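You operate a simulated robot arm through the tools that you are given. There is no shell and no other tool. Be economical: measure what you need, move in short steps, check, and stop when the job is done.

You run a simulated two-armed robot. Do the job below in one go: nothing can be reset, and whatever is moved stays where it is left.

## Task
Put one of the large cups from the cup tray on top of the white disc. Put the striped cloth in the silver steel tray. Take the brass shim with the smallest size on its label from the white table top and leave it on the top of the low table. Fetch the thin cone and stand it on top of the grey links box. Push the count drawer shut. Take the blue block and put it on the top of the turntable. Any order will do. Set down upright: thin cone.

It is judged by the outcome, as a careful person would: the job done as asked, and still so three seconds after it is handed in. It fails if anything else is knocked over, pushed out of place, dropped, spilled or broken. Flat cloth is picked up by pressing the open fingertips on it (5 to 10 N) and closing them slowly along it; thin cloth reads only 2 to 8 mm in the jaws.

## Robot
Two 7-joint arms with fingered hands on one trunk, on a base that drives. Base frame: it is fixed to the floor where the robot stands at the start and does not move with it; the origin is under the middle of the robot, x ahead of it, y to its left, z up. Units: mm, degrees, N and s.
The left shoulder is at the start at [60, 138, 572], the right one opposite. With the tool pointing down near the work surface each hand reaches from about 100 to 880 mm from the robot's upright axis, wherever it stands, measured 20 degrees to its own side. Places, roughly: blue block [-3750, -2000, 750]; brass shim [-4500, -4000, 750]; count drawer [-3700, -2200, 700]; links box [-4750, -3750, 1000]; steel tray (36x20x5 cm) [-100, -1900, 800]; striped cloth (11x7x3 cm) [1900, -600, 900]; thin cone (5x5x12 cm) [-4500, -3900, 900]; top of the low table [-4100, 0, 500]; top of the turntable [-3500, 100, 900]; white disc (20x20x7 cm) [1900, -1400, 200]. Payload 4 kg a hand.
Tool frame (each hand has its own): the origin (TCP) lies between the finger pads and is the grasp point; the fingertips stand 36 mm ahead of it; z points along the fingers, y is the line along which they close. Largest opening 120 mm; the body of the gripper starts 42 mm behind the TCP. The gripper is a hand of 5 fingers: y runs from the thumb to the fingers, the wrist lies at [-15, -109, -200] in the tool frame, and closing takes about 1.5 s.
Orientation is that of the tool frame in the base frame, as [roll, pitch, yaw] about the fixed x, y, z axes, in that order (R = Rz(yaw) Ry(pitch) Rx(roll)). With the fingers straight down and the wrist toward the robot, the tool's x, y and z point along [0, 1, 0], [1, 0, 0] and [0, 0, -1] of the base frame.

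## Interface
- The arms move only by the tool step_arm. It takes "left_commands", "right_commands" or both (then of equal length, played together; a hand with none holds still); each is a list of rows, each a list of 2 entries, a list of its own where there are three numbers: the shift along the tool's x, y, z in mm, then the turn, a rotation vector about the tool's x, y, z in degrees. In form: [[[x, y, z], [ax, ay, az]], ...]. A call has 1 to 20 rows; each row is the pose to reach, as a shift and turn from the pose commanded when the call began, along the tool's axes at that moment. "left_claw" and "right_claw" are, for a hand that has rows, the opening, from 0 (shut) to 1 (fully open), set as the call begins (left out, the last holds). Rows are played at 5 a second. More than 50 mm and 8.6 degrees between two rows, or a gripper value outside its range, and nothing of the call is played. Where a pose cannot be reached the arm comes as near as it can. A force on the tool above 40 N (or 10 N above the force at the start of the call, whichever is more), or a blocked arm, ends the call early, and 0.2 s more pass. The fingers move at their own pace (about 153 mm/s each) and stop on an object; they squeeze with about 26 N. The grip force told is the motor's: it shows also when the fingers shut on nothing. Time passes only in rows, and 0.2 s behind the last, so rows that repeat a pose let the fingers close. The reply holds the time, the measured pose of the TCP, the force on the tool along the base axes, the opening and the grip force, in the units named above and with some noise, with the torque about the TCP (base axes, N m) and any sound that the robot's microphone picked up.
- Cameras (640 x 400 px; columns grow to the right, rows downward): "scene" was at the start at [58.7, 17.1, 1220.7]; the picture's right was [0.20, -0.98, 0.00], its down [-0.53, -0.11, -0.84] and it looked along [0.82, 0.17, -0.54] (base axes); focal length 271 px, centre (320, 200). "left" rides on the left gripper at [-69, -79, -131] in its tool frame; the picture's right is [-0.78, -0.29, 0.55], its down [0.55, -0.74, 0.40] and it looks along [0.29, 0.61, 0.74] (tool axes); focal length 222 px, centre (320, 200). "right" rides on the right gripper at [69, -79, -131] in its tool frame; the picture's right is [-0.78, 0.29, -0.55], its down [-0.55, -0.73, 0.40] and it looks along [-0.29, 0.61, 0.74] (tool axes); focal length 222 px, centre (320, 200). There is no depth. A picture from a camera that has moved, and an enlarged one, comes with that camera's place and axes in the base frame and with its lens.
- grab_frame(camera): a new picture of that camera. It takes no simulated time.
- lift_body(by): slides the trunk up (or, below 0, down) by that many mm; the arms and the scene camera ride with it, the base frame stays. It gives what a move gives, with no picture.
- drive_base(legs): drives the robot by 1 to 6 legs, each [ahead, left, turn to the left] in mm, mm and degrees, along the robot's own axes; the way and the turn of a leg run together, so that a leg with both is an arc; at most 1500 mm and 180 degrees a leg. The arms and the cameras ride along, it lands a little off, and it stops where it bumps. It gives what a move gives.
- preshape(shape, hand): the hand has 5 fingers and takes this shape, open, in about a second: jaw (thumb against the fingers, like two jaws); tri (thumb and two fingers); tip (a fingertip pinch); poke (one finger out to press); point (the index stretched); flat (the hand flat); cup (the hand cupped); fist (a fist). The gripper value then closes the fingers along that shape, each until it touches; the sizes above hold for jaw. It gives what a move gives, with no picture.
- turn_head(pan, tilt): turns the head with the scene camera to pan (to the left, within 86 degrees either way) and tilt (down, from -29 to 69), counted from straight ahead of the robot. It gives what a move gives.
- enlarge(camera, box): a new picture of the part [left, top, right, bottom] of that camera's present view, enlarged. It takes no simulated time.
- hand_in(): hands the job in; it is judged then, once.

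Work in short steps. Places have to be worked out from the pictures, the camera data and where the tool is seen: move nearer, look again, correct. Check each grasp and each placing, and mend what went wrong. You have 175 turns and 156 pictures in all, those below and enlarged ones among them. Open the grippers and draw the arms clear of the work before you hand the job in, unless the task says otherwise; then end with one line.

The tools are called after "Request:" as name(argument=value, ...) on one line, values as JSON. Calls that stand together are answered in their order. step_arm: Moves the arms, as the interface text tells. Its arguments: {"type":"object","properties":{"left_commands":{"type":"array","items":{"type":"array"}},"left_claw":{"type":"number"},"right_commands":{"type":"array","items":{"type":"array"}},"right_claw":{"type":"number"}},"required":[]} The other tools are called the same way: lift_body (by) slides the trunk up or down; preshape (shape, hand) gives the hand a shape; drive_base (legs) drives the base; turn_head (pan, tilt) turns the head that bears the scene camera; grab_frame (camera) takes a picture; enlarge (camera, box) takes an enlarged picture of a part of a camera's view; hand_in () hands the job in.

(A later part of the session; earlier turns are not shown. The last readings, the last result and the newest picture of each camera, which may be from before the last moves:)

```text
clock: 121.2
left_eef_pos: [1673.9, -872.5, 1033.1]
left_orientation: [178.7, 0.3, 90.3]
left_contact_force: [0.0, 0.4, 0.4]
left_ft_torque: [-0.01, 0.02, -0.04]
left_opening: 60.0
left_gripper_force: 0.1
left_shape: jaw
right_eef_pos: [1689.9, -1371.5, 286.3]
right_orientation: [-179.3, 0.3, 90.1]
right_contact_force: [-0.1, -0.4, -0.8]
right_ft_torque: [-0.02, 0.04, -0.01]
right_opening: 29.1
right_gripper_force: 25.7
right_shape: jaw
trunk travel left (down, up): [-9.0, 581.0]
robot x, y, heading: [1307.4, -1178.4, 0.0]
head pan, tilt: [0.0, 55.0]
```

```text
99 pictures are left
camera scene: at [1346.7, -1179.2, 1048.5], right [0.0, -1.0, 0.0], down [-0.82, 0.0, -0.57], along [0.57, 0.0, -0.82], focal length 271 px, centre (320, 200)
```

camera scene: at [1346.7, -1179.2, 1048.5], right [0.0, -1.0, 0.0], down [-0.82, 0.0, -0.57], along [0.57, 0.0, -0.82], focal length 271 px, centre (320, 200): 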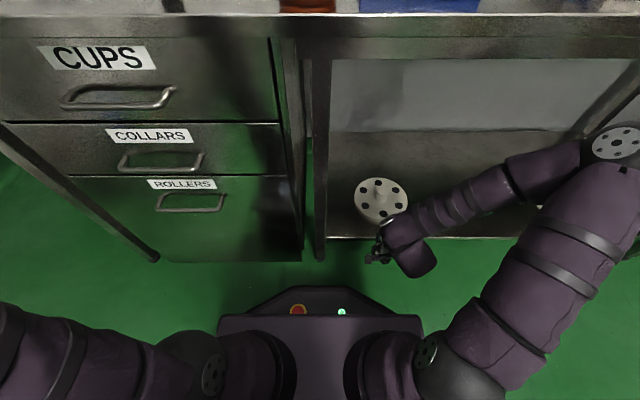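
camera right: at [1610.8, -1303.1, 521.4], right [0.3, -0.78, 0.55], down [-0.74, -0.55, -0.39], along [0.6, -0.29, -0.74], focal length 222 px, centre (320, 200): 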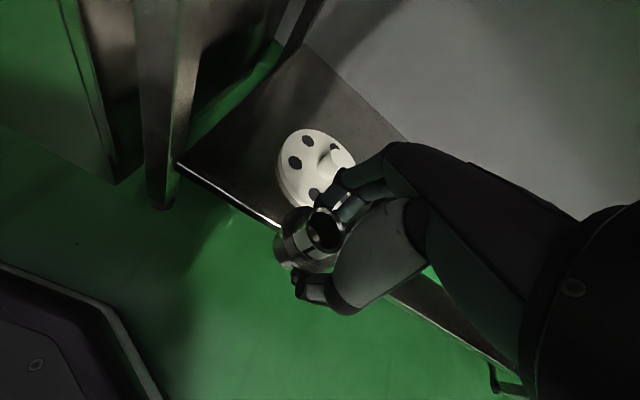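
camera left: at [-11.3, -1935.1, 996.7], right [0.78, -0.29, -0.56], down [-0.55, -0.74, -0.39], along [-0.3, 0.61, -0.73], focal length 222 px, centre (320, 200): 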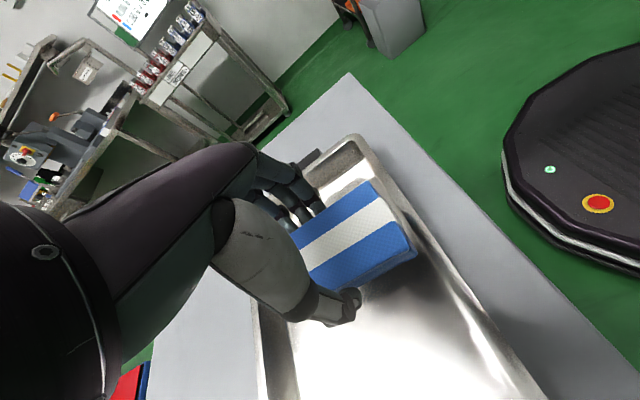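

Clear view now; disc centre ≈[1937,-1411]. I raise the cup a little and bring it over the plate, left-rear of the hub.

Request:
step_arm(right_commands=[[[0, 0, -30], [0, 0, 0]], [[2, 30, -55], [0, 0, 0]], [[5, 75, -60], [0, 0, 0]], [[8, 120, -60], [0, 0, 0]], [[10, 165, -60], [0, 0, 0]], [[13, 205, -60], [0, 0, 0]], [[15, 240, -60], [0, 0, 0]], [[15, 265, -60], [0, 0, 0]]])

Request:
grab_frame(camera="right")

Request:
enlarge(camera="scene", box=[300, 120, 480, 240])

```text
clock: 123.0
left_eef_pos: [1674.2, -871.4, 1033.6]
left_orientation: [178.8, 0.4, 90.4]
left_contact_force: [-0.8, -0.1, 0.3]
left_ft_torque: [-0.04, -0.01, 0.03]
left_opening: 60.3
left_gripper_force: 0.1
left_shape: jaw
right_eef_pos: [1955.5, -1356.9, 343.4]
right_orientation: [-179.3, 0.3, 90.1]
right_contact_force: [-0.2, 0.2, -1.8]
right_ft_torque: [-0.03, 0.01, 0.0]
right_opening: 29.0
right_gripper_force: 26.0
right_shape: jaw
trunk travel left (down, up): [-9.0, 581.0]
robot x, y, heading: [1303.5, -1177.8, -0.2]
head pan, tilt: [0.0, 55.0]
```

```text
98 pictures are left
camera right: at [1878.1, -1286.6, 473.6], right [0.3, -0.78, 0.55], down [-0.74, -0.55, -0.38], along [0.6, -0.29, -0.74], focal length 222 px, centre (320, 200)
```

right: 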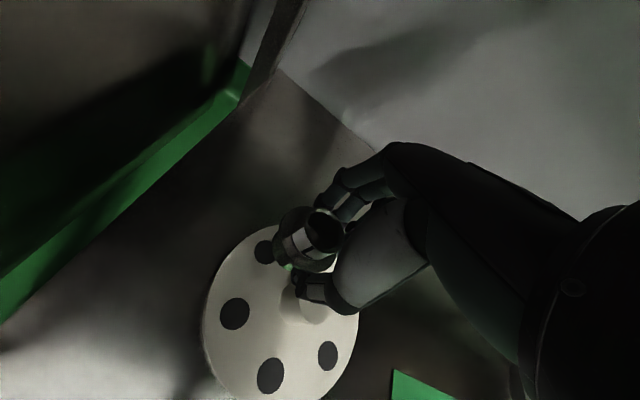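

```text
3.33 times, centred on (390, 180) of scene
camera zoom: at [1346.7, -1179.2, 1048.5], right [0.0, -1.0, 0.0], down [-0.82, 0.0, -0.57], along [0.57, 0.0, -0.82], focal length 904 px, centre (87, 267)
```

zoom: 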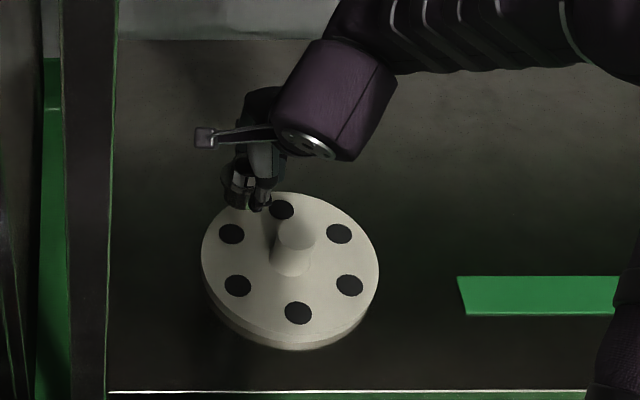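

The cup's projected landing spot is ~60 mm from the disc centre, on the plate. Lower it slowly to contact.

Request:
step_arm(right_commands=[[[0, 0, 20], [0, 0, 0]], [[0, 0, 40], [0, 0, 0]], [[0, 0, 56], [0, 0, 0]], [[0, 0, 62], [0, 0, 0]], [[0, 0, 68], [0, 0, 0]], [[0, 0, 74], [0, 0, 0]]])

Request:
grab_frame(camera="right")

Request:
enlarge(camera="scene", box=[330, 150, 420, 210])

```text
clock: 124.4
left_eef_pos: [1675.4, -872.0, 1032.4]
left_orientation: [178.7, 0.2, 90.3]
left_contact_force: [0.6, 0.1, 0.5]
left_ft_torque: [0.0, 0.07, 0.01]
left_opening: 60.3
left_gripper_force: 0.1
left_shape: jaw
right_eef_pos: [1956.2, -1357.3, 268.8]
right_orientation: [-179.3, 0.5, 90.1]
right_contact_force: [0.4, -0.3, -0.5]
right_ft_torque: [-0.01, 0.0, -0.01]
right_opening: 28.7
right_gripper_force: 25.9
right_shape: jaw
trunk travel left (down, up): [-9.0, 581.0]
robot x, y, heading: [1302.1, -1176.3, -0.3]
head pan, tilt: [0.0, 55.0]
```

```text
96 pictures are left
camera right: at [1876.9, -1287.5, 398.5], right [0.3, -0.78, 0.55], down [-0.74, -0.55, -0.38], along [0.6, -0.29, -0.74], focal length 222 px, centre (320, 200)
```

right: 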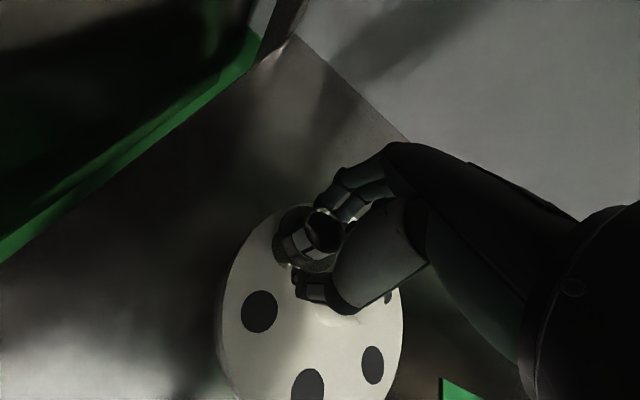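

```text
6.67 times, centred on (375, 180) of scene
camera zoom: at [1346.8, -1179.2, 1048.5], right [0.0, -1.0, 0.0], down [-0.82, 0.0, -0.57], along [0.57, 0.0, -0.82], focal length 1807 px, centre (-47, 333)
```

zoom: 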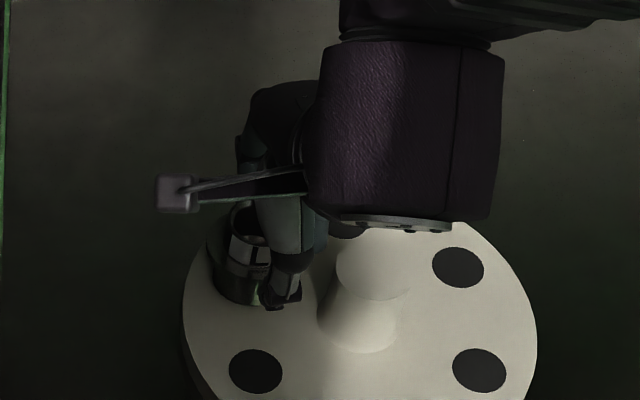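

The cup is near the disc's left edge; I shift it 8 mm toward the hub and 10 mm nearer, then lower to contact.

Request:
step_arm(right_commands=[[[-8, -10, 0], [0, 0, 0]], [[-8, -10, 5], [0, 0, 0]], [[-8, -10, 10], [0, 0, 0]], [[-8, -10, 15], [0, 0, 0]], [[-8, -10, 20], [0, 0, 0]], [[-8, -10, 25], [0, 0, 0]], [[-8, -10, 30], [0, 0, 0]]])

Request:
enlarge(camera="scene", box=[330, 150, 420, 210])

```text
clock: 126.0
left_eef_pos: [1673.9, -872.2, 1033.5]
left_orientation: [178.7, 0.3, 90.2]
left_contact_force: [-0.2, -0.3, -0.5]
left_ft_torque: [-0.01, -0.02, 0.05]
left_opening: 60.5
left_gripper_force: 0.1
left_shape: jaw
right_eef_pos: [1949.5, -1364.9, 246.2]
right_orientation: [179.9, 0.3, 90.1]
right_contact_force: [-3.3, -1.5, 18.8]
right_ft_torque: [0.04, -0.11, -0.03]
right_opening: 28.3
right_gripper_force: 26.4
right_shape: jaw
trunk travel left (down, up): [-9.0, 581.0]
robot x, y, heading: [1302.7, -1178.2, -0.0]
head pan, tilt: [0.0, 55.0]
stopped in row 7 (right hand): the force on the tool passed its limit (the readings are from after the stop); the commanded pose is now the measured one
```

```text
6.67 times, centred on (375, 180) of scene
camera zoom: at [1345.4, -1179.0, 1048.5], right [0.0, -1.0, 0.0], down [-0.82, 0.0, -0.57], along [0.57, 0.0, -0.82], focal length 1807 px, centre (-47, 333)
```

zoom: 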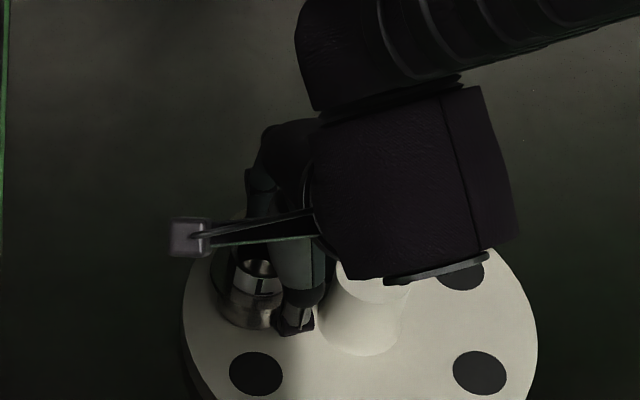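

The cup rests on the disc. I release gently and lift the hand away.

Request:
step_arm(right_commands=[[[0, 0, -1], [0, 0, 0]], [[0, 0, -2], [0, 0, 0]], [[0, 0, -3], [0, 0, 0]], [[0, 0, -3], [0, 0, 0]]], right_claw=0.55)

Request:
step_arm(right_commands=[[[0, 0, -15], [0, 0, 0]], [[0, 0, -40], [0, 0, 0]], [[0, 0, -70], [0, 0, 0]], [[0, 0, -100], [0, 0, 0]]])

Request:
grab_frame(camera="right")

Request:
enlarge(camera="scene", box=[330, 150, 420, 210])

```text
clock: 127.0
left_eef_pos: [1674.0, -872.3, 1033.6]
left_orientation: [178.8, 0.3, 90.2]
left_contact_force: [-0.2, 0.3, 0.2]
left_ft_torque: [0.01, 0.01, -0.02]
left_opening: 60.2
left_gripper_force: 0.0
left_shape: jaw
right_eef_pos: [1948.1, -1365.7, 247.2]
right_orientation: [-179.7, 0.3, 89.9]
right_contact_force: [0.7, -0.6, 11.8]
right_ft_torque: [0.01, -0.26, 0.02]
right_opening: 65.3
right_gripper_force: 0.0
right_shape: jaw
trunk travel left (down, up): [-9.0, 581.0]
robot x, y, heading: [1302.6, -1181.1, -0.2]
head pan, tilt: [0.0, 55.0]
```

```text
clock: 128.0
left_eef_pos: [1674.6, -873.0, 1032.8]
left_orientation: [178.6, 0.3, 90.2]
left_contact_force: [1.0, -1.3, -0.7]
left_ft_torque: [0.0, 0.04, -0.01]
left_opening: 60.1
left_gripper_force: 0.0
left_shape: jaw
right_eef_pos: [1947.3, -1364.9, 345.9]
right_orientation: [-179.7, 0.3, 90.1]
right_contact_force: [0.2, -0.1, 0.1]
right_ft_torque: [-0.03, -0.01, 0.04]
right_opening: 66.1
right_gripper_force: 0.0
right_shape: jaw
trunk travel left (down, up): [-9.0, 581.0]
robot x, y, heading: [1302.5, -1176.9, -0.1]
head pan, tilt: [0.0, 55.0]
```

```text
93 pictures are left
camera right: at [1869.6, -1295.4, 476.1], right [0.29, -0.78, 0.55], down [-0.74, -0.55, -0.39], along [0.61, -0.29, -0.74], focal length 222 px, centre (320, 200)
```

right: 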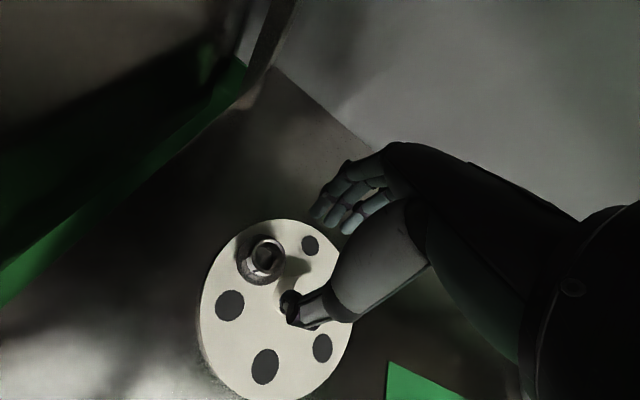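

```text
6.67 times, centred on (375, 180) of scene
camera zoom: at [1346.8, -1179.3, 1048.4], right [0.0, -1.0, 0.0], down [-0.82, 0.0, -0.57], along [0.57, 0.0, -0.82], focal length 1807 px, centre (-47, 333)
```

zoom: 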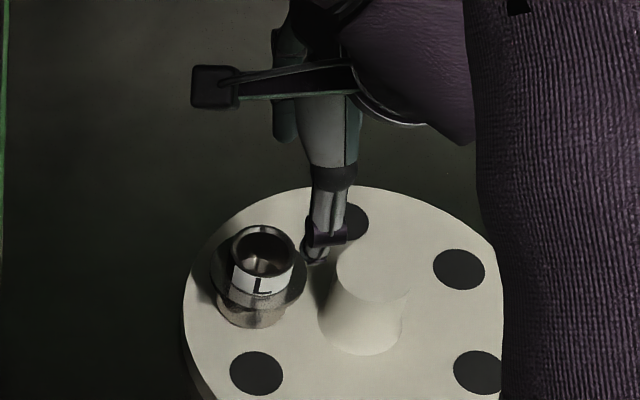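

The "L" (large) cup stands upright on the disc. I pull the right hand out and raise the trunk.

Request:
step_arm(right_commands=[[[-5, -45, -5], [0, 0, 0]], [[-10, -90, -5], [0, 0, 0]], [[-10, -135, -5], [0, 0, 0]], [[-10, -180, -5], [0, 0, 0]], [[-10, -225, -5], [0, 0, 0]], [[-10, -270, -5], [0, 0, 0]]])

Request:
drive_base(legs=[[-450, 0, 0]])

Request:
lift_body(by=400)

Request:
grab_frame(camera="scene")

```text
clock: 129.4
left_eef_pos: [1673.4, -872.0, 1032.3]
left_orientation: [178.6, 0.4, 90.2]
left_contact_force: [-0.5, 0.3, 1.1]
left_ft_torque: [0.0, -0.01, -0.02]
left_opening: 60.2
left_gripper_force: 0.1
left_shape: jaw
right_eef_pos: [1711.4, -1375.1, 352.2]
right_orientation: [-179.8, 0.3, 90.1]
right_contact_force: [-0.1, 1.1, -0.7]
right_ft_torque: [0.0, -0.01, -0.02]
right_opening: 65.8
right_gripper_force: 0.1
right_shape: jaw
right hand out of reach, approached as far as the arm can: row 6
trunk travel left (down, up): [-9.0, 581.0]
robot x, y, heading: [1303.1, -1177.5, -0.1]
head pan, tilt: [0.0, 55.0]
```

```text
clock: 132.1
left_eef_pos: [1225.7, -871.4, 1032.5]
left_orientation: [178.6, 0.3, 90.2]
left_contact_force: [-0.2, 0.5, 0.5]
left_ft_torque: [0.02, 0.03, 0.0]
left_opening: 60.1
left_gripper_force: 0.0
left_shape: jaw
right_eef_pos: [1262.1, -1373.0, 352.3]
right_orientation: [-179.8, 0.3, 89.8]
right_contact_force: [0.2, -0.2, -0.5]
right_ft_torque: [0.01, 0.0, -0.01]
right_opening: 66.0
right_gripper_force: 0.0
right_shape: jaw
trunk travel left (down, up): [-9.0, 581.0]
robot x, y, heading: [857.3, -1176.1, -0.3]
head pan, tilt: [0.0, 55.0]
```

```text
clock: 136.0
left_eef_pos: [1226.3, -870.1, 1433.2]
left_orientation: [178.6, 0.2, 90.1]
left_contact_force: [0.4, -0.3, -1.1]
left_ft_torque: [-0.01, -0.02, 0.0]
left_opening: 60.2
left_gripper_force: 0.1
left_shape: jaw
right_eef_pos: [1262.7, -1373.3, 751.2]
right_orientation: [-179.8, 0.3, 89.8]
right_contact_force: [-0.8, 1.3, -0.8]
right_ft_torque: [-0.01, 0.02, 0.0]
right_opening: 65.9
right_gripper_force: 0.2
right_shape: jaw
trunk travel left (down, up): [-409.0, 181.0]
robot x, y, heading: [857.0, -1171.7, -0.1]
head pan, tilt: [0.0, 55.0]
```

```text
91 pictures are left
camera scene: at [897.1, -1177.0, 1448.4], right [-0.01, -1.0, 0.0], down [-0.82, 0.0, -0.57], along [0.57, 0.0, -0.82], focal length 271 px, centre (320, 200)
```

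scene: 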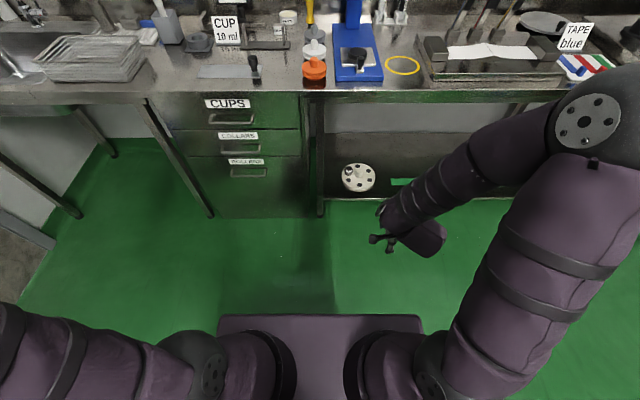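

Now head to the far end of the room: turn around and drive along the central corridor at y≈-950.

Request:
drive_base(legs=[[0, 0, 180], [300, -200, 0], [1400, 0, 0], [1000, 0, 0]])

Request:
turn_head(pan=0, tilt=22)

Request:
grab_frame(camera="scene")

```text
clock: 157.0
left_eef_pos: [-2208.4, -1290.7, 1432.8]
left_orientation: [178.7, 0.3, -89.7]
left_contact_force: [0.3, -0.1, 0.0]
left_ft_torque: [0.0, -0.03, 0.0]
left_opening: 60.0
left_gripper_force: 0.0
left_shape: jaw
right_eef_pos: [-2247.2, -788.6, 752.8]
right_orientation: [-179.6, 0.3, -89.9]
right_contact_force: [-0.2, -0.1, -0.5]
right_ft_torque: [0.02, -0.01, -0.04]
right_opening: 66.0
right_gripper_force: 0.1
right_shape: jaw
trunk travel left (down, up): [-409.0, 181.0]
robot x, y, heading: [-1834.0, -984.5, 179.6]
head pan, tilt: [0.0, 55.0]
```

```text
clock: 157.9
left_eef_pos: [-2208.7, -1290.8, 1431.9]
left_orientation: [178.7, 0.3, -89.7]
left_contact_force: [-0.1, 0.1, 0.2]
left_ft_torque: [-0.01, -0.01, -0.03]
left_opening: 60.2
left_gripper_force: 0.0
left_shape: jaw
right_eef_pos: [-2246.5, -787.0, 752.5]
right_orientation: [-179.6, 0.3, -90.0]
right_contact_force: [-0.3, -0.1, -1.1]
right_ft_torque: [0.03, 0.01, 0.0]
right_opening: 65.9
right_gripper_force: 0.1
right_shape: jaw
trunk travel left (down, up): [-409.0, 181.0]
robot x, y, heading: [-1837.1, -983.8, 179.6]
head pan, tilt: [0.0, 22.0]
```

```text
90 pictures are left
camera scene: at [-1899.1, -984.4, 1497.2], right [0.0, 1.0, 0.0], down [0.38, 0.0, -0.93], along [-0.93, 0.0, -0.38], focal length 271 px, centre (320, 200)
```

scene: 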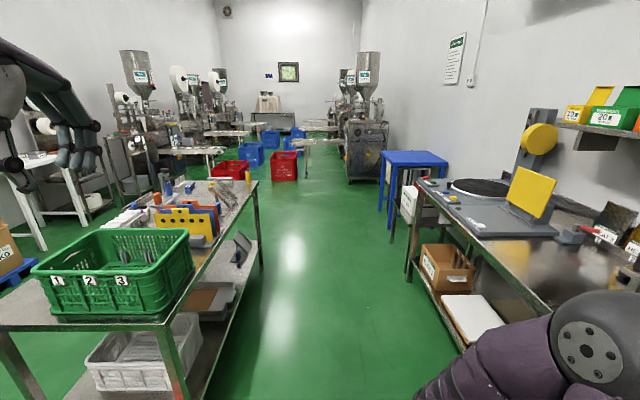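

The turntable (black disc) is on the right bench; the table at left holds the blue block at its far end. I raise the trunk, drive ahead and turn left to face that table.

Request:
lift_body(by=175)

Request:
drive_base(legs=[[1400, 0, 0], [450, 0, 0], [0, 0, 90]])

Request:
turn_head(pan=0, tilt=30)

Request:
grab_frame(camera="scene")

```text
clock: 159.9
left_eef_pos: [-2209.2, -1290.1, 1606.6]
left_orientation: [178.7, 0.2, -89.7]
left_contact_force: [-0.3, -0.4, -0.5]
left_ft_torque: [0.0, -0.01, 0.0]
left_opening: 59.9
left_gripper_force: 0.0
left_shape: jaw
right_eef_pos: [-2247.7, -788.7, 927.7]
right_orientation: [-179.7, 0.3, -89.9]
right_contact_force: [-0.2, 0.4, -0.5]
right_ft_torque: [0.0, 0.0, 0.0]
right_opening: 66.3
right_gripper_force: 0.0
right_shape: jaw
trunk travel left (down, up): [-584.0, 6.0]
robot x, y, heading: [-1838.3, -988.3, 179.9]
head pan, tilt: [0.0, 22.0]
```

```text
clock: 173.0
left_eef_pos: [-3374.4, -1347.1, 1607.7]
left_orientation: [178.7, 0.3, 0.4]
left_contact_force: [-0.7, 0.3, 0.5]
left_ft_torque: [0.0, -0.02, -0.01]
left_opening: 60.2
left_gripper_force: 0.0
left_shape: jaw
right_eef_pos: [-3876.8, -1386.3, 927.7]
right_orientation: [-179.7, 0.3, 0.1]
right_contact_force: [0.0, -0.4, 0.9]
right_ft_torque: [0.0, 0.0, 0.02]
right_opening: 66.0
right_gripper_force: 0.1
right_shape: jaw
trunk travel left (down, up): [-584.0, 6.0]
robot x, y, heading: [-3678.5, -977.1, -90.2]
head pan, tilt: [0.0, 22.0]
```

```text
clock: 173.7
left_eef_pos: [-3373.9, -1346.2, 1608.7]
left_orientation: [178.6, 0.3, 0.3]
left_contact_force: [0.1, 0.5, 0.2]
left_ft_torque: [0.0, -0.04, 0.01]
left_opening: 60.1
left_gripper_force: 0.1
left_shape: jaw
right_eef_pos: [-3876.9, -1386.8, 928.0]
right_orientation: [-179.7, 0.4, 0.2]
right_contact_force: [1.4, 0.2, 0.2]
right_ft_torque: [0.0, 0.01, 0.03]
right_opening: 65.6
right_gripper_force: 0.0
right_shape: jaw
trunk travel left (down, up): [-584.0, 6.0]
robot x, y, heading: [-3683.5, -977.4, -90.5]
head pan, tilt: [0.0, 30.0]
```

```text
89 pictures are left
camera scene: at [-3680.6, -1037.6, 1659.5], right [-1.0, 0.0, 0.0], down [0.0, 0.5, -0.87], along [0.0, -0.87, -0.5], focal length 271 px, centre (320, 200)
```

scene: 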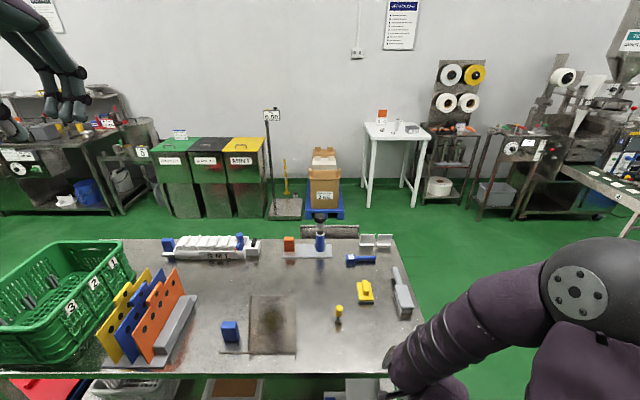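

I zoom in on the table to identify the block and the count drawer.

Request:
enlarge(camera="scene", box=[140, 210, 440, 380])

Request:
enlarge(camera="scene", box=[260, 215, 420, 310])

```text
2.13 times, centred on (290, 295) of scene
camera zoom: at [-3680.6, -1037.6, 1659.5], right [-1.0, 0.0, 0.0], down [0.0, 0.5, -0.87], along [0.0, -0.87, -0.5], focal length 578 px, centre (384, -3)
```

zoom: 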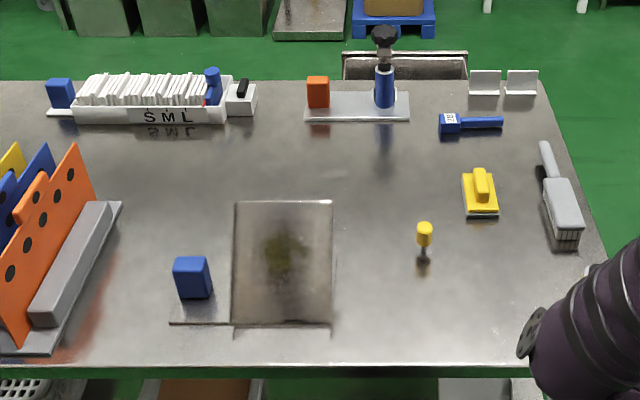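

```text
4.00 times, centred on (340, 262) of scene
camera zoom: at [-3680.6, -1037.6, 1659.5], right [-1.0, 0.0, 0.0], down [0.0, 0.5, -0.87], along [0.0, -0.87, -0.5], focal length 1084 px, centre (240, -50)
```

zoom: 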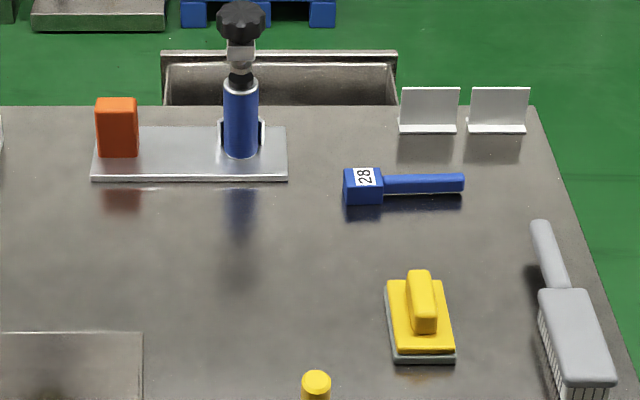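

The open count drawer sticks out on the table's far side. I use the right hand camera to examine the blue items near [-3750,-2000].

Request:
grab_frame(camera="right")

```text
86 pictures are left
camera right: at [-3807.8, -1307.8, 1057.0], right [-0.78, -0.3, 0.55], down [-0.55, 0.73, -0.39], along [-0.29, -0.61, -0.74], focal length 222 px, centre (320, 200)
```

right: 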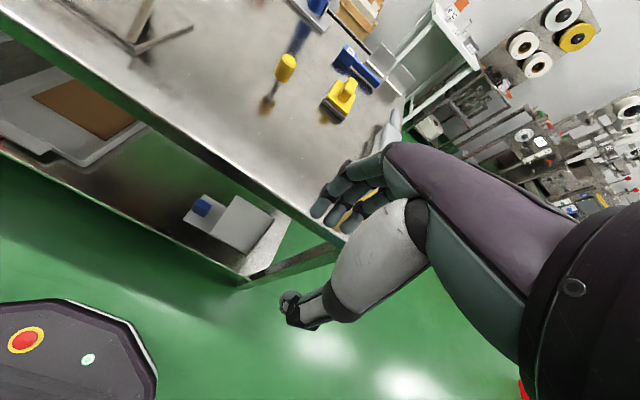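

The drawer must be pushed from the far side. I go around the table's west end and face it from the south.

Request:
drive_base(legs=[[0, -1000, 0], [1400, 0, 0], [550, 0, 0], [0, 0, 180], [0, -700, 0]])

Request:
grab_frame(camera="scene")

```text
clock: 199.0
left_eef_pos: [-4305.7, -2538.6, 1608.6]
left_orientation: [178.7, 0.4, -178.7]
left_contact_force: [0.6, -0.4, 0.3]
left_ft_torque: [0.0, 0.0, -0.04]
left_opening: 60.3
left_gripper_force: 0.1
left_shape: jaw
right_eef_pos: [-3804.6, -2491.0, 927.8]
right_orientation: [-179.7, 0.2, -178.8]
right_contact_force: [-0.2, -0.2, -0.7]
right_ft_torque: [-0.03, -0.01, 0.04]
right_opening: 66.0
right_gripper_force: 0.0
right_shape: jaw
trunk travel left (down, up): [-584.0, 6.0]
robot x, y, heading: [-3994.3, -2904.5, 91.1]
head pan, tilt: [0.0, 30.0]
```

```text
85 pictures are left
camera scene: at [-3992.9, -2844.3, 1659.5], right [1.0, 0.01, 0.0], down [0.01, -0.5, -0.87], along [-0.01, 0.87, -0.5], focal length 271 px, centre (320, 200)
```

scene: 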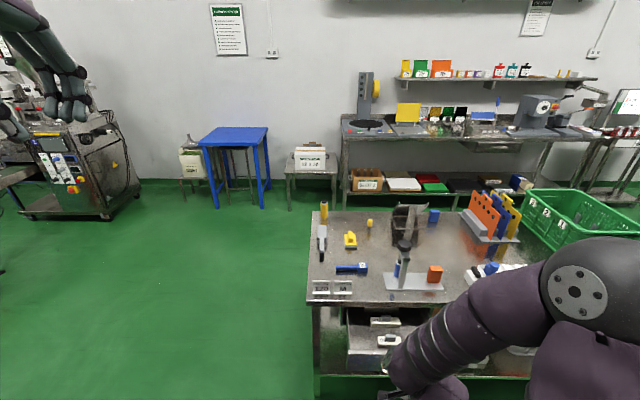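

I see the drawer under the table and the low table (with a white box on it) near the far wall. Zoom in.

Request:
enlarge(camera="scene", box=[300, 195, 480, 385])

Request:
grab_frame(camera="right")

```text
2.11 times, centred on (390, 290) of scene
camera zoom: at [-3992.9, -2844.3, 1659.5], right [1.0, 0.01, 0.0], down [0.01, -0.5, -0.87], along [-0.01, 0.87, -0.5], focal length 571 px, centre (173, 10)
```

zoom: 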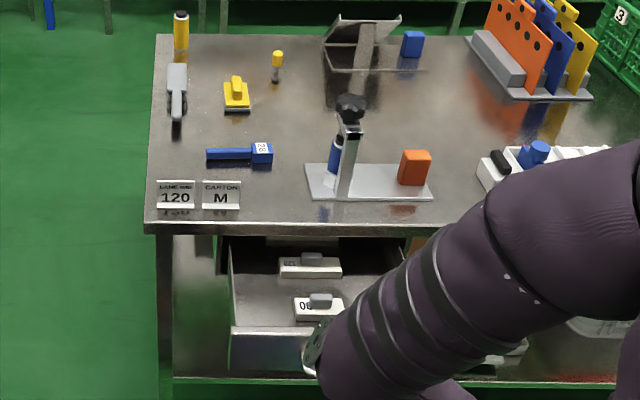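

```text
83 pictures are left
camera right: at [-3874.0, -2571.8, 1056.9], right [0.78, 0.31, 0.55], down [0.56, -0.73, -0.39], along [0.28, 0.61, -0.74], focal length 222 px, centre (320, 200)
```

right: 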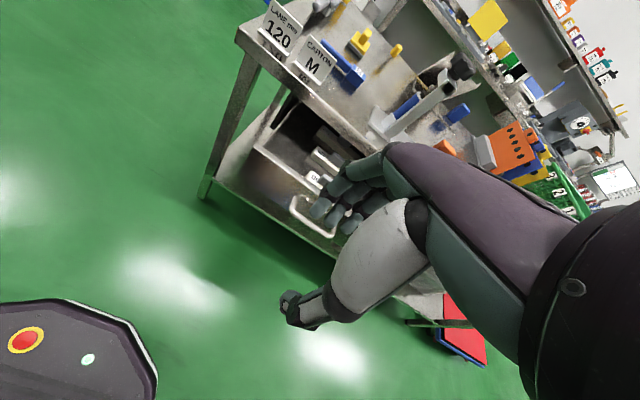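

I zoom tightly on the two candidates: the "28" item and the blue piece at the post.

Request:
enlarge(camera="scene", box=[310, 230, 450, 310])

```text
4.57 times, centred on (380, 270) of scene
camera zoom: at [-3992.9, -2844.3, 1659.5], right [1.0, 0.01, 0.0], down [0.01, -0.5, -0.87], along [-0.01, 0.87, -0.5], focal length 1239 px, centre (46, -120)
```

zoom: 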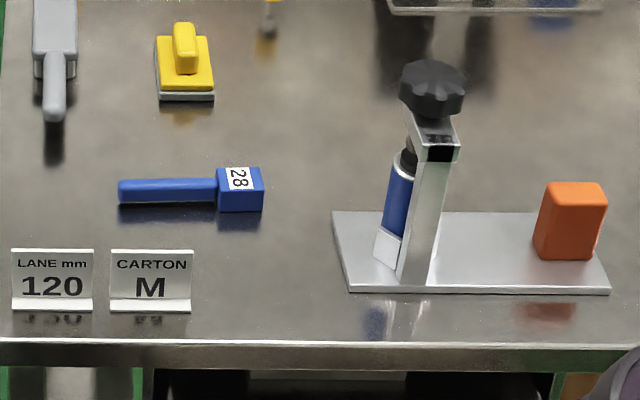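

I'll treat the "28"-labelled blue block with a handle as the blue block (position matches). First the drawer: align the right hand with it and lower the trunk.

Request:
drive_base(legs=[[0, -60, -1.1]])

Request:
lift_body(by=-200)

Request:
step_arm(right_commands=[[[0, 0, 0], [-8, 0, 0]], [[0, 0, 0], [-16, 0, 0]], [[0, 0, 0], [-24, 0, 0]], [[0, 0, 0], [-32, 0, 0]], [[0, 0, 0], [-40, 0, 0]], [[0, 0, 0], [-48, 0, 0]], [[0, 0, 0], [-55, 0, 0]]], right_claw=0.0)

Request:
grab_frame(camera="right")

Request:
turn_head(pan=-15, tilt=45)

Request:
grab_frame(camera="scene")

```text
clock: 200.0
left_eef_pos: [-4236.4, -2532.3, 1609.3]
left_orientation: [178.7, 0.2, -179.8]
left_contact_force: [0.8, 0.7, 0.4]
left_ft_torque: [0.01, 0.02, 0.02]
left_opening: 60.2
left_gripper_force: 0.1
left_shape: jaw
right_eef_pos: [-3735.3, -2494.7, 927.4]
right_orientation: [-179.7, 0.3, 180.0]
right_contact_force: [0.1, -0.2, -0.9]
right_ft_torque: [-0.01, 0.04, 0.02]
right_opening: 66.0
right_gripper_force: 0.0
right_shape: jaw
trunk travel left (down, up): [-584.0, 6.0]
robot x, y, heading: [-3936.6, -2905.5, 89.9]
head pan, tilt: [0.0, 30.0]
```

```text
clock: 202.2
left_eef_pos: [-4239.8, -2531.9, 1408.5]
left_orientation: [178.7, 0.3, -179.8]
left_contact_force: [0.0, -0.3, -0.2]
left_ft_torque: [0.01, -0.01, -0.02]
left_opening: 60.2
left_gripper_force: 0.1
left_shape: jaw
right_eef_pos: [-3737.8, -2495.1, 728.4]
right_orientation: [-179.7, 0.3, 180.0]
right_contact_force: [-0.3, -0.2, -0.2]
right_ft_torque: [-0.02, 0.01, 0.02]
right_opening: 65.9
right_gripper_force: 0.1
right_shape: jaw
trunk travel left (down, up): [-384.0, 206.0]
robot x, y, heading: [-3935.7, -2905.6, 89.8]
head pan, tilt: [0.0, 30.0]
```

```text
clock: 204.0
left_eef_pos: [-4239.7, -2532.6, 1409.9]
left_orientation: [178.6, 0.1, -179.8]
left_contact_force: [0.1, 0.8, 0.2]
left_ft_torque: [-0.01, 0.04, 0.01]
left_opening: 60.1
left_gripper_force: 0.2
left_shape: jaw
right_eef_pos: [-3797.9, -2433.1, 864.9]
right_orientation: [108.8, -29.6, 175.7]
right_contact_force: [-0.1, 0.2, 0.9]
right_ft_torque: [-0.03, 0.0, -0.02]
right_opening: 0.0
right_gripper_force: 26.3
right_shape: jaw
right hand out of reach, approached as far as the arm can: row 1, 2, 3, 4, 5, 6
trunk travel left (down, up): [-384.0, 206.0]
robot x, y, heading: [-3936.3, -2904.7, 89.5]
head pan, tilt: [0.0, 30.0]
stopped in row 7 (right hand): the arm was blocked; the commanded pose is now the measured one
```

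```text
81 pictures are left
camera right: at [-3885.2, -2577.7, 869.7], right [0.87, -0.49, 0.01], down [0.08, 0.13, -0.99], along [0.48, 0.86, 0.16], focal length 222 px, centre (320, 200)
```

right: 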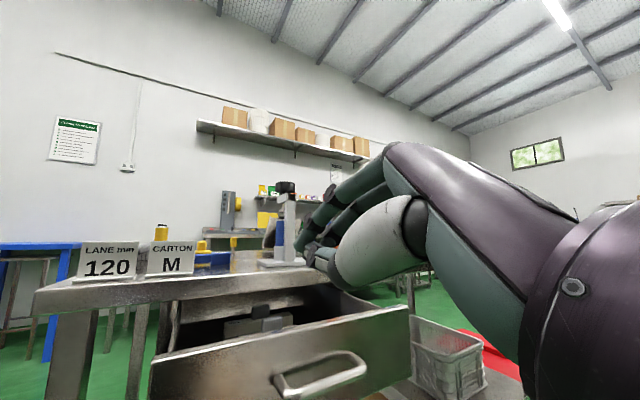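

```text
clock: 204.7
left_eef_pos: [-4240.4, -2532.5, 1409.7]
left_orientation: [178.6, 0.3, -179.8]
left_contact_force: [0.0, -0.5, -0.3]
left_ft_torque: [0.02, -0.02, 0.0]
left_opening: 59.8
left_gripper_force: 0.1
left_shape: jaw
right_eef_pos: [-3798.2, -2435.2, 866.2]
right_orientation: [108.8, -29.6, 175.8]
right_contact_force: [0.4, -0.1, -0.3]
right_ft_torque: [-0.04, -0.01, 0.0]
right_opening: 0.0
right_gripper_force: 26.0
right_shape: jaw
trunk travel left (down, up): [-384.0, 206.0]
robot x, y, heading: [-3933.4, -2908.0, 89.5]
head pan, tilt: [-15.0, 45.0]
```

```text
80 pictures are left
camera scene: at [-3911.9, -2856.2, 1437.0], right [0.96, -0.26, 0.0], down [-0.19, -0.68, -0.71], along [0.19, 0.68, -0.71], focal length 271 px, centre (320, 200)
```

scene: 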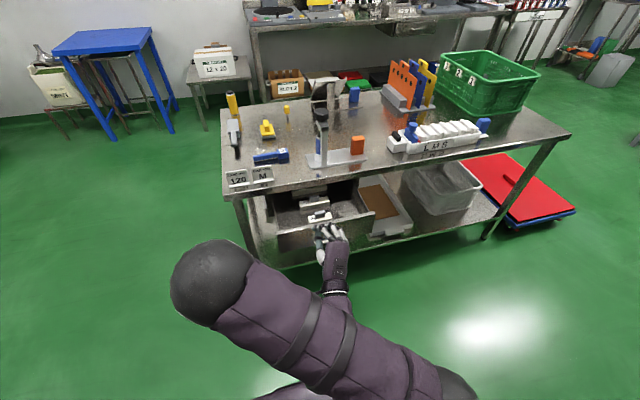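

The hand now points forward, good for pushing. The drawer front spans x −3909…−3581 at y≈−2325, z up to 758. I lower the fingertips to the panel left of the handle.

Request:
step_arm(right_commands=[[[-4, -35, 11], [0, 0, 0]], [[-9, -70, 22], [0, 0, 0]], [[-13, -105, 32], [0, 0, 0]], [[-18, -140, 43], [0, 0, 0]]])

Request:
grab_frame(camera="right")

Request:
enlarge(camera="scene", box=[220, 160, 400, 280])

```text
clock: 205.7
left_eef_pos: [-4239.8, -2533.9, 1409.9]
left_orientation: [178.6, 0.3, -179.7]
left_contact_force: [0.0, -0.1, 0.7]
left_ft_torque: [0.01, 0.01, 0.0]
left_opening: 60.1
left_gripper_force: 0.0
left_shape: jaw
right_eef_pos: [-3855.2, -2434.9, 728.0]
right_orientation: [108.8, -29.5, 175.7]
right_contact_force: [0.1, 0.3, -0.1]
right_ft_torque: [0.0, -0.02, 0.01]
right_opening: 0.2
right_gripper_force: 26.1
right_shape: jaw
trunk travel left (down, up): [-384.0, 206.0]
robot x, y, heading: [-3931.5, -2902.4, 89.9]
head pan, tilt: [-15.0, 45.0]
```

```text
79 pictures are left
camera right: at [-3943.3, -2578.3, 732.6], right [0.87, -0.49, 0.01], down [0.08, 0.13, -0.99], along [0.48, 0.86, 0.16], focal length 222 px, centre (320, 200)
```

right: 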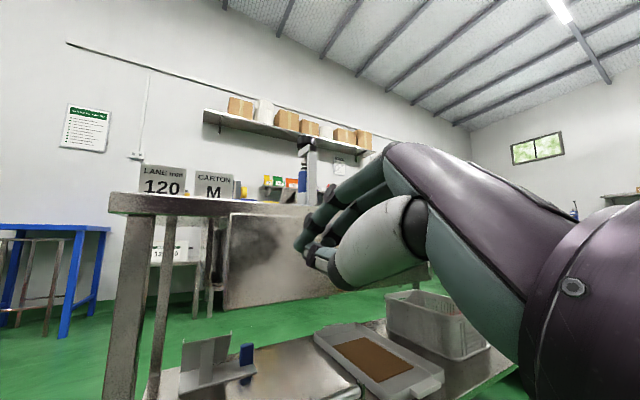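

```text
3.33 times, centred on (310, 220) of scene
camera zoom: at [-3912.0, -2856.1, 1437.0], right [0.96, -0.26, 0.0], down [-0.19, -0.68, -0.71], along [0.19, 0.68, -0.71], focal length 904 px, centre (353, 133)
```

zoom: 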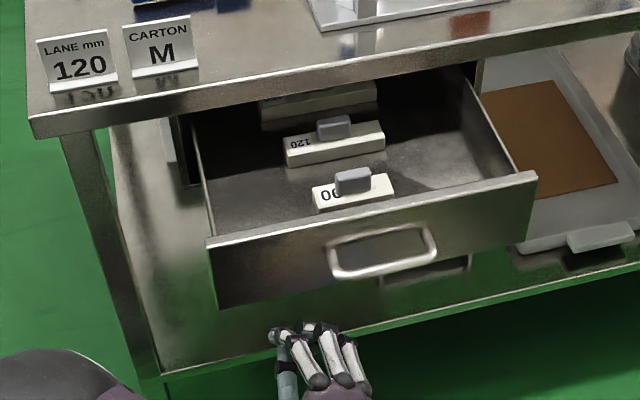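

Fingertips are level with the panel (z≈718). I push forward in +y.

Request:
step_arm(right_commands=[[[1.9, 8.6, 28.7], [0, 0, 0]], [[3.8, 17.2, 57.4], [0, 0, 0]], [[5.1, 23, 76.5], [0, 0, 0]], [[6.4, 28.7, 95.6], [0, 0, 0]], [[7.7, 34.4, 114.7], [0, 0, 0]], [[9, 40.2, 133.8], [0, 0, 0]], [[10.2, 45.9, 153], [0, 0, 0]], [[11.5, 51.7, 172], [0, 0, 0]], [[12.8, 57.4, 191], [0, 0, 0]]])

Request:
enlarge(camera="scene", box=[220, 160, 400, 280])

```text
clock: 207.7
left_eef_pos: [-4239.3, -2533.6, 1408.1]
left_orientation: [178.6, 0.4, -179.9]
left_contact_force: [0.8, 0.1, -1.1]
left_ft_torque: [-0.01, 0.01, -0.01]
left_opening: 59.9
left_gripper_force: 0.1
left_shape: jaw
right_eef_pos: [-3854.8, -2233.4, 729.7]
right_orientation: [108.7, -29.5, 175.8]
right_contact_force: [0.8, 0.6, 0.6]
right_ft_torque: [-0.01, -0.02, -0.02]
right_opening: 0.0
right_gripper_force: 26.3
right_shape: jaw
trunk travel left (down, up): [-384.0, 206.0]
robot x, y, heading: [-3934.6, -2900.4, 89.8]
head pan, tilt: [-15.0, 45.0]
```

```text
3.33 times, centred on (310, 220) of scene
camera zoom: at [-3911.8, -2856.0, 1436.9], right [0.96, -0.26, 0.0], down [-0.19, -0.68, -0.71], along [0.19, 0.68, -0.71], focal length 904 px, centre (353, 133)
```

zoom: 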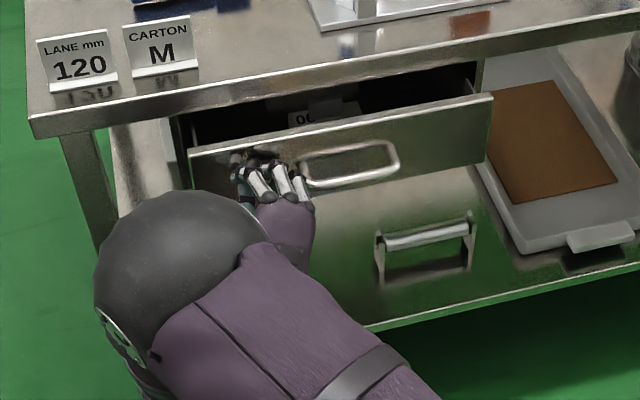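

The drawer is sliding in with little force. Continue until it stops.

Request:
step_arm(right_commands=[[[1.3, 5.7, 19.1], [0, 0, 0]], [[2.6, 11.5, 38.2], [0, 0, 0]], [[3.8, 17.2, 57.4], [0, 0, 0]], [[4.5, 20.1, 67], [0, 0, 0]], [[5.1, 23, 76.5], [0, 0, 0]], [[5.8, 25.8, 86], [0, 0, 0]], [[6.4, 28.7, 95.6], [0, 0, 0]], [[7, 31.6, 105], [0, 0, 0]]])

Request:
enlarge(camera="scene", box=[220, 160, 400, 280])

```text
clock: 208.5
left_eef_pos: [-4239.9, -2533.5, 1407.9]
left_orientation: [178.6, 0.2, -179.8]
left_contact_force: [0.6, 1.3, -0.3]
left_ft_torque: [-0.05, 0.0, 0.0]
left_opening: 60.1
left_gripper_force: 0.1
left_shape: jaw
right_eef_pos: [-3854.6, -2184.9, 728.6]
right_orientation: [108.8, -29.6, 175.7]
right_contact_force: [0.0, -13.7, 4.0]
right_ft_torque: [0.02, -0.01, 0.04]
right_opening: 0.0
right_gripper_force: 26.2
right_shape: jaw
trunk travel left (down, up): [-384.0, 206.0]
robot x, y, heading: [-3935.2, -2903.6, 89.9]
head pan, tilt: [-15.0, 45.0]
stopped in row 3 (right hand): the force on the tool passed its limit (the readings are from after the stop); the commanded pose is now the measured one
```

```text
3.33 times, centred on (310, 220) of scene
camera zoom: at [-3912.0, -2857.1, 1437.0], right [0.96, -0.26, 0.0], down [-0.19, -0.68, -0.71], along [0.19, 0.68, -0.71], focal length 904 px, centre (353, 133)
```

zoom: 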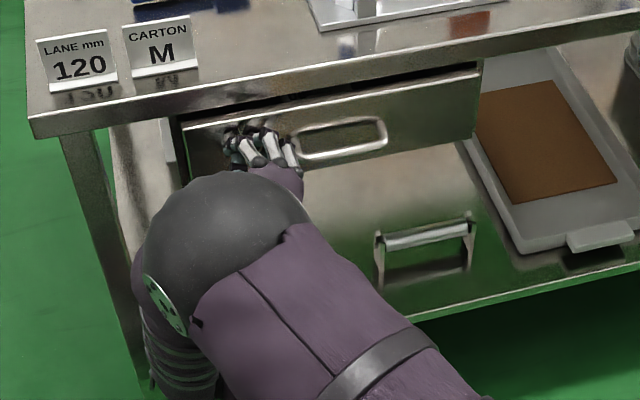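

It stopped with a firm stop. I back the hand off and check the drawer.

Request:
step_arm(right_commands=[[[-3, -13, -43], [0, 0, 0]], [[-6, -26, -86], [0, 0, 0]], [[-8, -39, -130], [0, 0, 0]], [[-12, -52, -173], [0, 0, 0]]])

Request:
enlarge(camera="scene", box=[240, 170, 380, 250])

Request:
grab_frame(camera="right")

```text
clock: 209.5
left_eef_pos: [-4240.8, -2534.1, 1407.5]
left_orientation: [178.6, 0.4, -179.8]
left_contact_force: [0.6, -0.3, 0.2]
left_ft_torque: [0.0, -0.04, 0.03]
left_opening: 60.4
left_gripper_force: 0.0
left_shape: jaw
right_eef_pos: [-3855.4, -2365.5, 728.4]
right_orientation: [108.8, -29.6, 175.6]
right_contact_force: [-0.3, 0.6, -0.1]
right_ft_torque: [0.02, 0.0, 0.02]
right_opening: 0.2
right_gripper_force: 26.4
right_shape: jaw
trunk travel left (down, up): [-384.0, 206.0]
robot x, y, heading: [-3930.4, -2902.9, 89.5]
head pan, tilt: [-15.0, 45.0]
```

```text
4.57 times, centred on (310, 210) of scene
camera zoom: at [-3912.2, -2856.5, 1436.9], right [0.96, -0.26, 0.0], down [-0.19, -0.68, -0.71], along [0.19, 0.68, -0.71], focal length 1239 px, centre (366, 154)
```

zoom: 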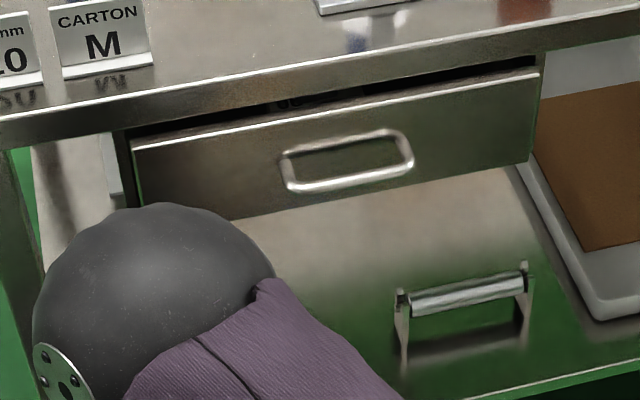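

```text
74 pictures are left
camera right: at [-3943.7, -2508.6, 732.0], right [0.87, -0.49, 0.01], down [0.08, 0.13, -0.99], along [0.49, 0.86, 0.16], focal length 222 px, centre (320, 200)
```

right: 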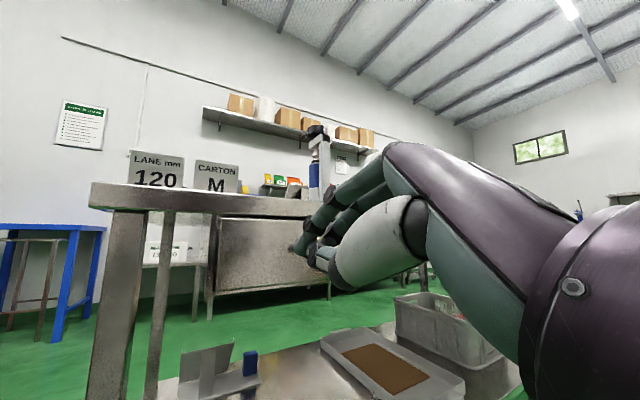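

I push once more slowly to be sure it's fully home.

Request:
step_arm(right_commands=[[[3, 13, 43], [0, 0, 0]], [[6, 26, 86], [0, 0, 0]], [[8.5, 39, 130], [0, 0, 0]], [[11, 50, 165], [0, 0, 0]], [[12, 52, 173], [0, 0, 0]], [[12, 54, 180], [0, 0, 0]], [[12.5, 56, 186], [0, 0, 0]], [[13, 58, 192], [0, 0, 0]], [[13, 60, 198], [0, 0, 0]], [[13.5, 62, 204], [0, 0, 0]], [[14, 64, 210], [0, 0, 0]]])

Request:
enlarge(camera="scene", box=[240, 170, 380, 250])

```text
clock: 210.9
left_eef_pos: [-4239.3, -2536.0, 1409.7]
left_orientation: [178.5, 0.3, -179.8]
left_contact_force: [0.3, 0.6, 0.3]
left_ft_torque: [-0.05, 0.04, 0.0]
left_opening: 60.1
left_gripper_force: 0.1
left_shape: jaw
right_eef_pos: [-3854.9, -2184.4, 726.9]
right_orientation: [109.0, -29.6, 175.3]
right_contact_force: [0.5, -21.2, 6.3]
right_ft_torque: [0.05, 0.02, 0.05]
right_opening: 0.0
right_gripper_force: 26.5
right_shape: jaw
trunk travel left (down, up): [-384.0, 206.0]
robot x, y, heading: [-3934.0, -2906.2, 89.5]
head pan, tilt: [-15.0, 45.0]
stopped in row 6 (right hand): the force on the tool passed its limit (the readings are from after the stop); the commanded pose is now the measured one
```

```text
4.57 times, centred on (310, 210) of scene
camera zoom: at [-3912.0, -2858.9, 1437.1], right [0.96, -0.26, 0.0], down [-0.19, -0.68, -0.71], along [0.19, 0.68, -0.71], focal length 1239 px, centre (366, 154)
```

zoom: 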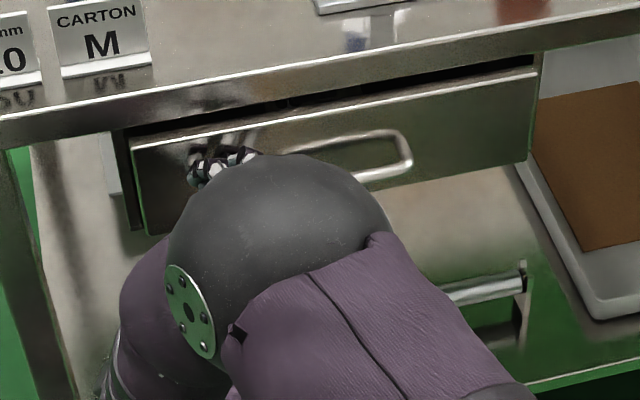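

Same stop position: the drawer is shut. I withdraw and restore the right hand to pointing down.

Request:
step_arm(right_commands=[[[-3, -13, -43], [0, 0, 0]], [[-6, -26, -86], [0, 0, 0]], [[-8, -39, -130], [0, 0, 0]], [[-12, -52, -173], [0, 0, 0]], [[-16, -70, -220], [0, 0, 0]], [[-6, -30, -234], [8, 0, 0]], [[4, 10, -248], [16, 0, 0]], [[14, 50, -262], [24, 0, 0]], [[20, 70, -265], [32, 0, 0]], [[20, 70, -265], [40, 0, 0]]])

Request:
grab_frame(camera="scene")

```text
refused: row 5 steps farther than a row can; nothing moved
```

```text
72 pictures are left
camera scene: at [-3912.0, -2858.9, 1437.1], right [0.96, -0.26, 0.0], down [-0.19, -0.68, -0.71], along [0.19, 0.68, -0.71], focal length 271 px, centre (320, 200)
```

scene: 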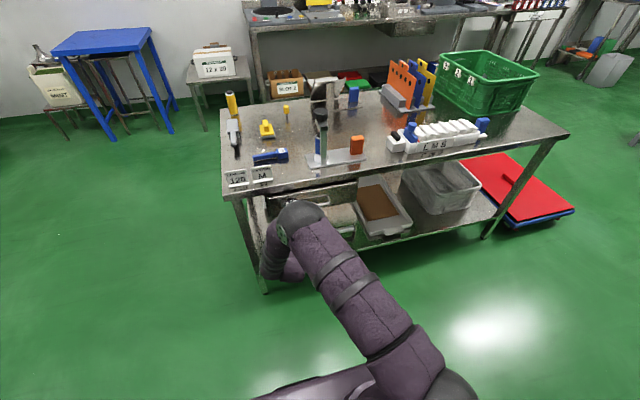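

I back the base away first, then reorient the arm.

Request:
drive_base(legs=[[-150, 0, 0]])

Request:
step_arm(right_commands=[[[10, 30, -20], [0, 0, 0]], [[20, 60, -40], [4, 0, 0]], [[30, 90, -60], [12, 0, 0]], [[35, 110, -75], [20, 0, 0]], [[40, 120, -85], [28, 0, 0]], [[40, 125, -90], [36, 0, 0]], [[40, 125, -90], [44, 0, 0]], [[40, 125, -90], [52, 0, 0]]])

```text
clock: 212.3
left_eef_pos: [-4241.3, -2684.0, 1408.5]
left_orientation: [178.7, 0.3, -179.9]
left_contact_force: [-0.7, 0.6, 0.6]
left_ft_torque: [0.02, 0.01, 0.0]
left_opening: 60.2
left_gripper_force: 0.0
left_shape: jaw
right_eef_pos: [-3854.9, -2330.7, 725.7]
right_orientation: [109.0, -29.5, 175.3]
right_contact_force: [-0.1, 0.1, 0.3]
right_ft_torque: [-0.01, -0.03, 0.02]
right_opening: 0.0
right_gripper_force: 25.7
right_shape: jaw
trunk travel left (down, up): [-384.0, 206.0]
robot x, y, heading: [-3932.8, -3053.9, 89.6]
head pan, tilt: [-15.0, 45.0]
```

```text
clock: 214.1
left_eef_pos: [-4240.2, -2681.6, 1407.5]
left_orientation: [178.6, 0.4, -179.8]
left_contact_force: [-1.3, 0.6, 0.6]
left_ft_torque: [0.04, -0.02, 0.04]
left_opening: 60.1
left_gripper_force: 0.2
left_shape: jaw
right_eef_pos: [-3819.8, -2378.0, 875.0]
right_orientation: [161.2, -29.6, 175.4]
right_contact_force: [-0.3, 0.1, -0.2]
right_ft_torque: [0.03, -0.01, -0.01]
right_opening: 0.1
right_gripper_force: 25.5
right_shape: jaw
trunk travel left (down, up): [-384.0, 206.0]
robot x, y, heading: [-3936.5, -3047.2, 89.4]
head pan, tilt: [-15.0, 45.0]
```

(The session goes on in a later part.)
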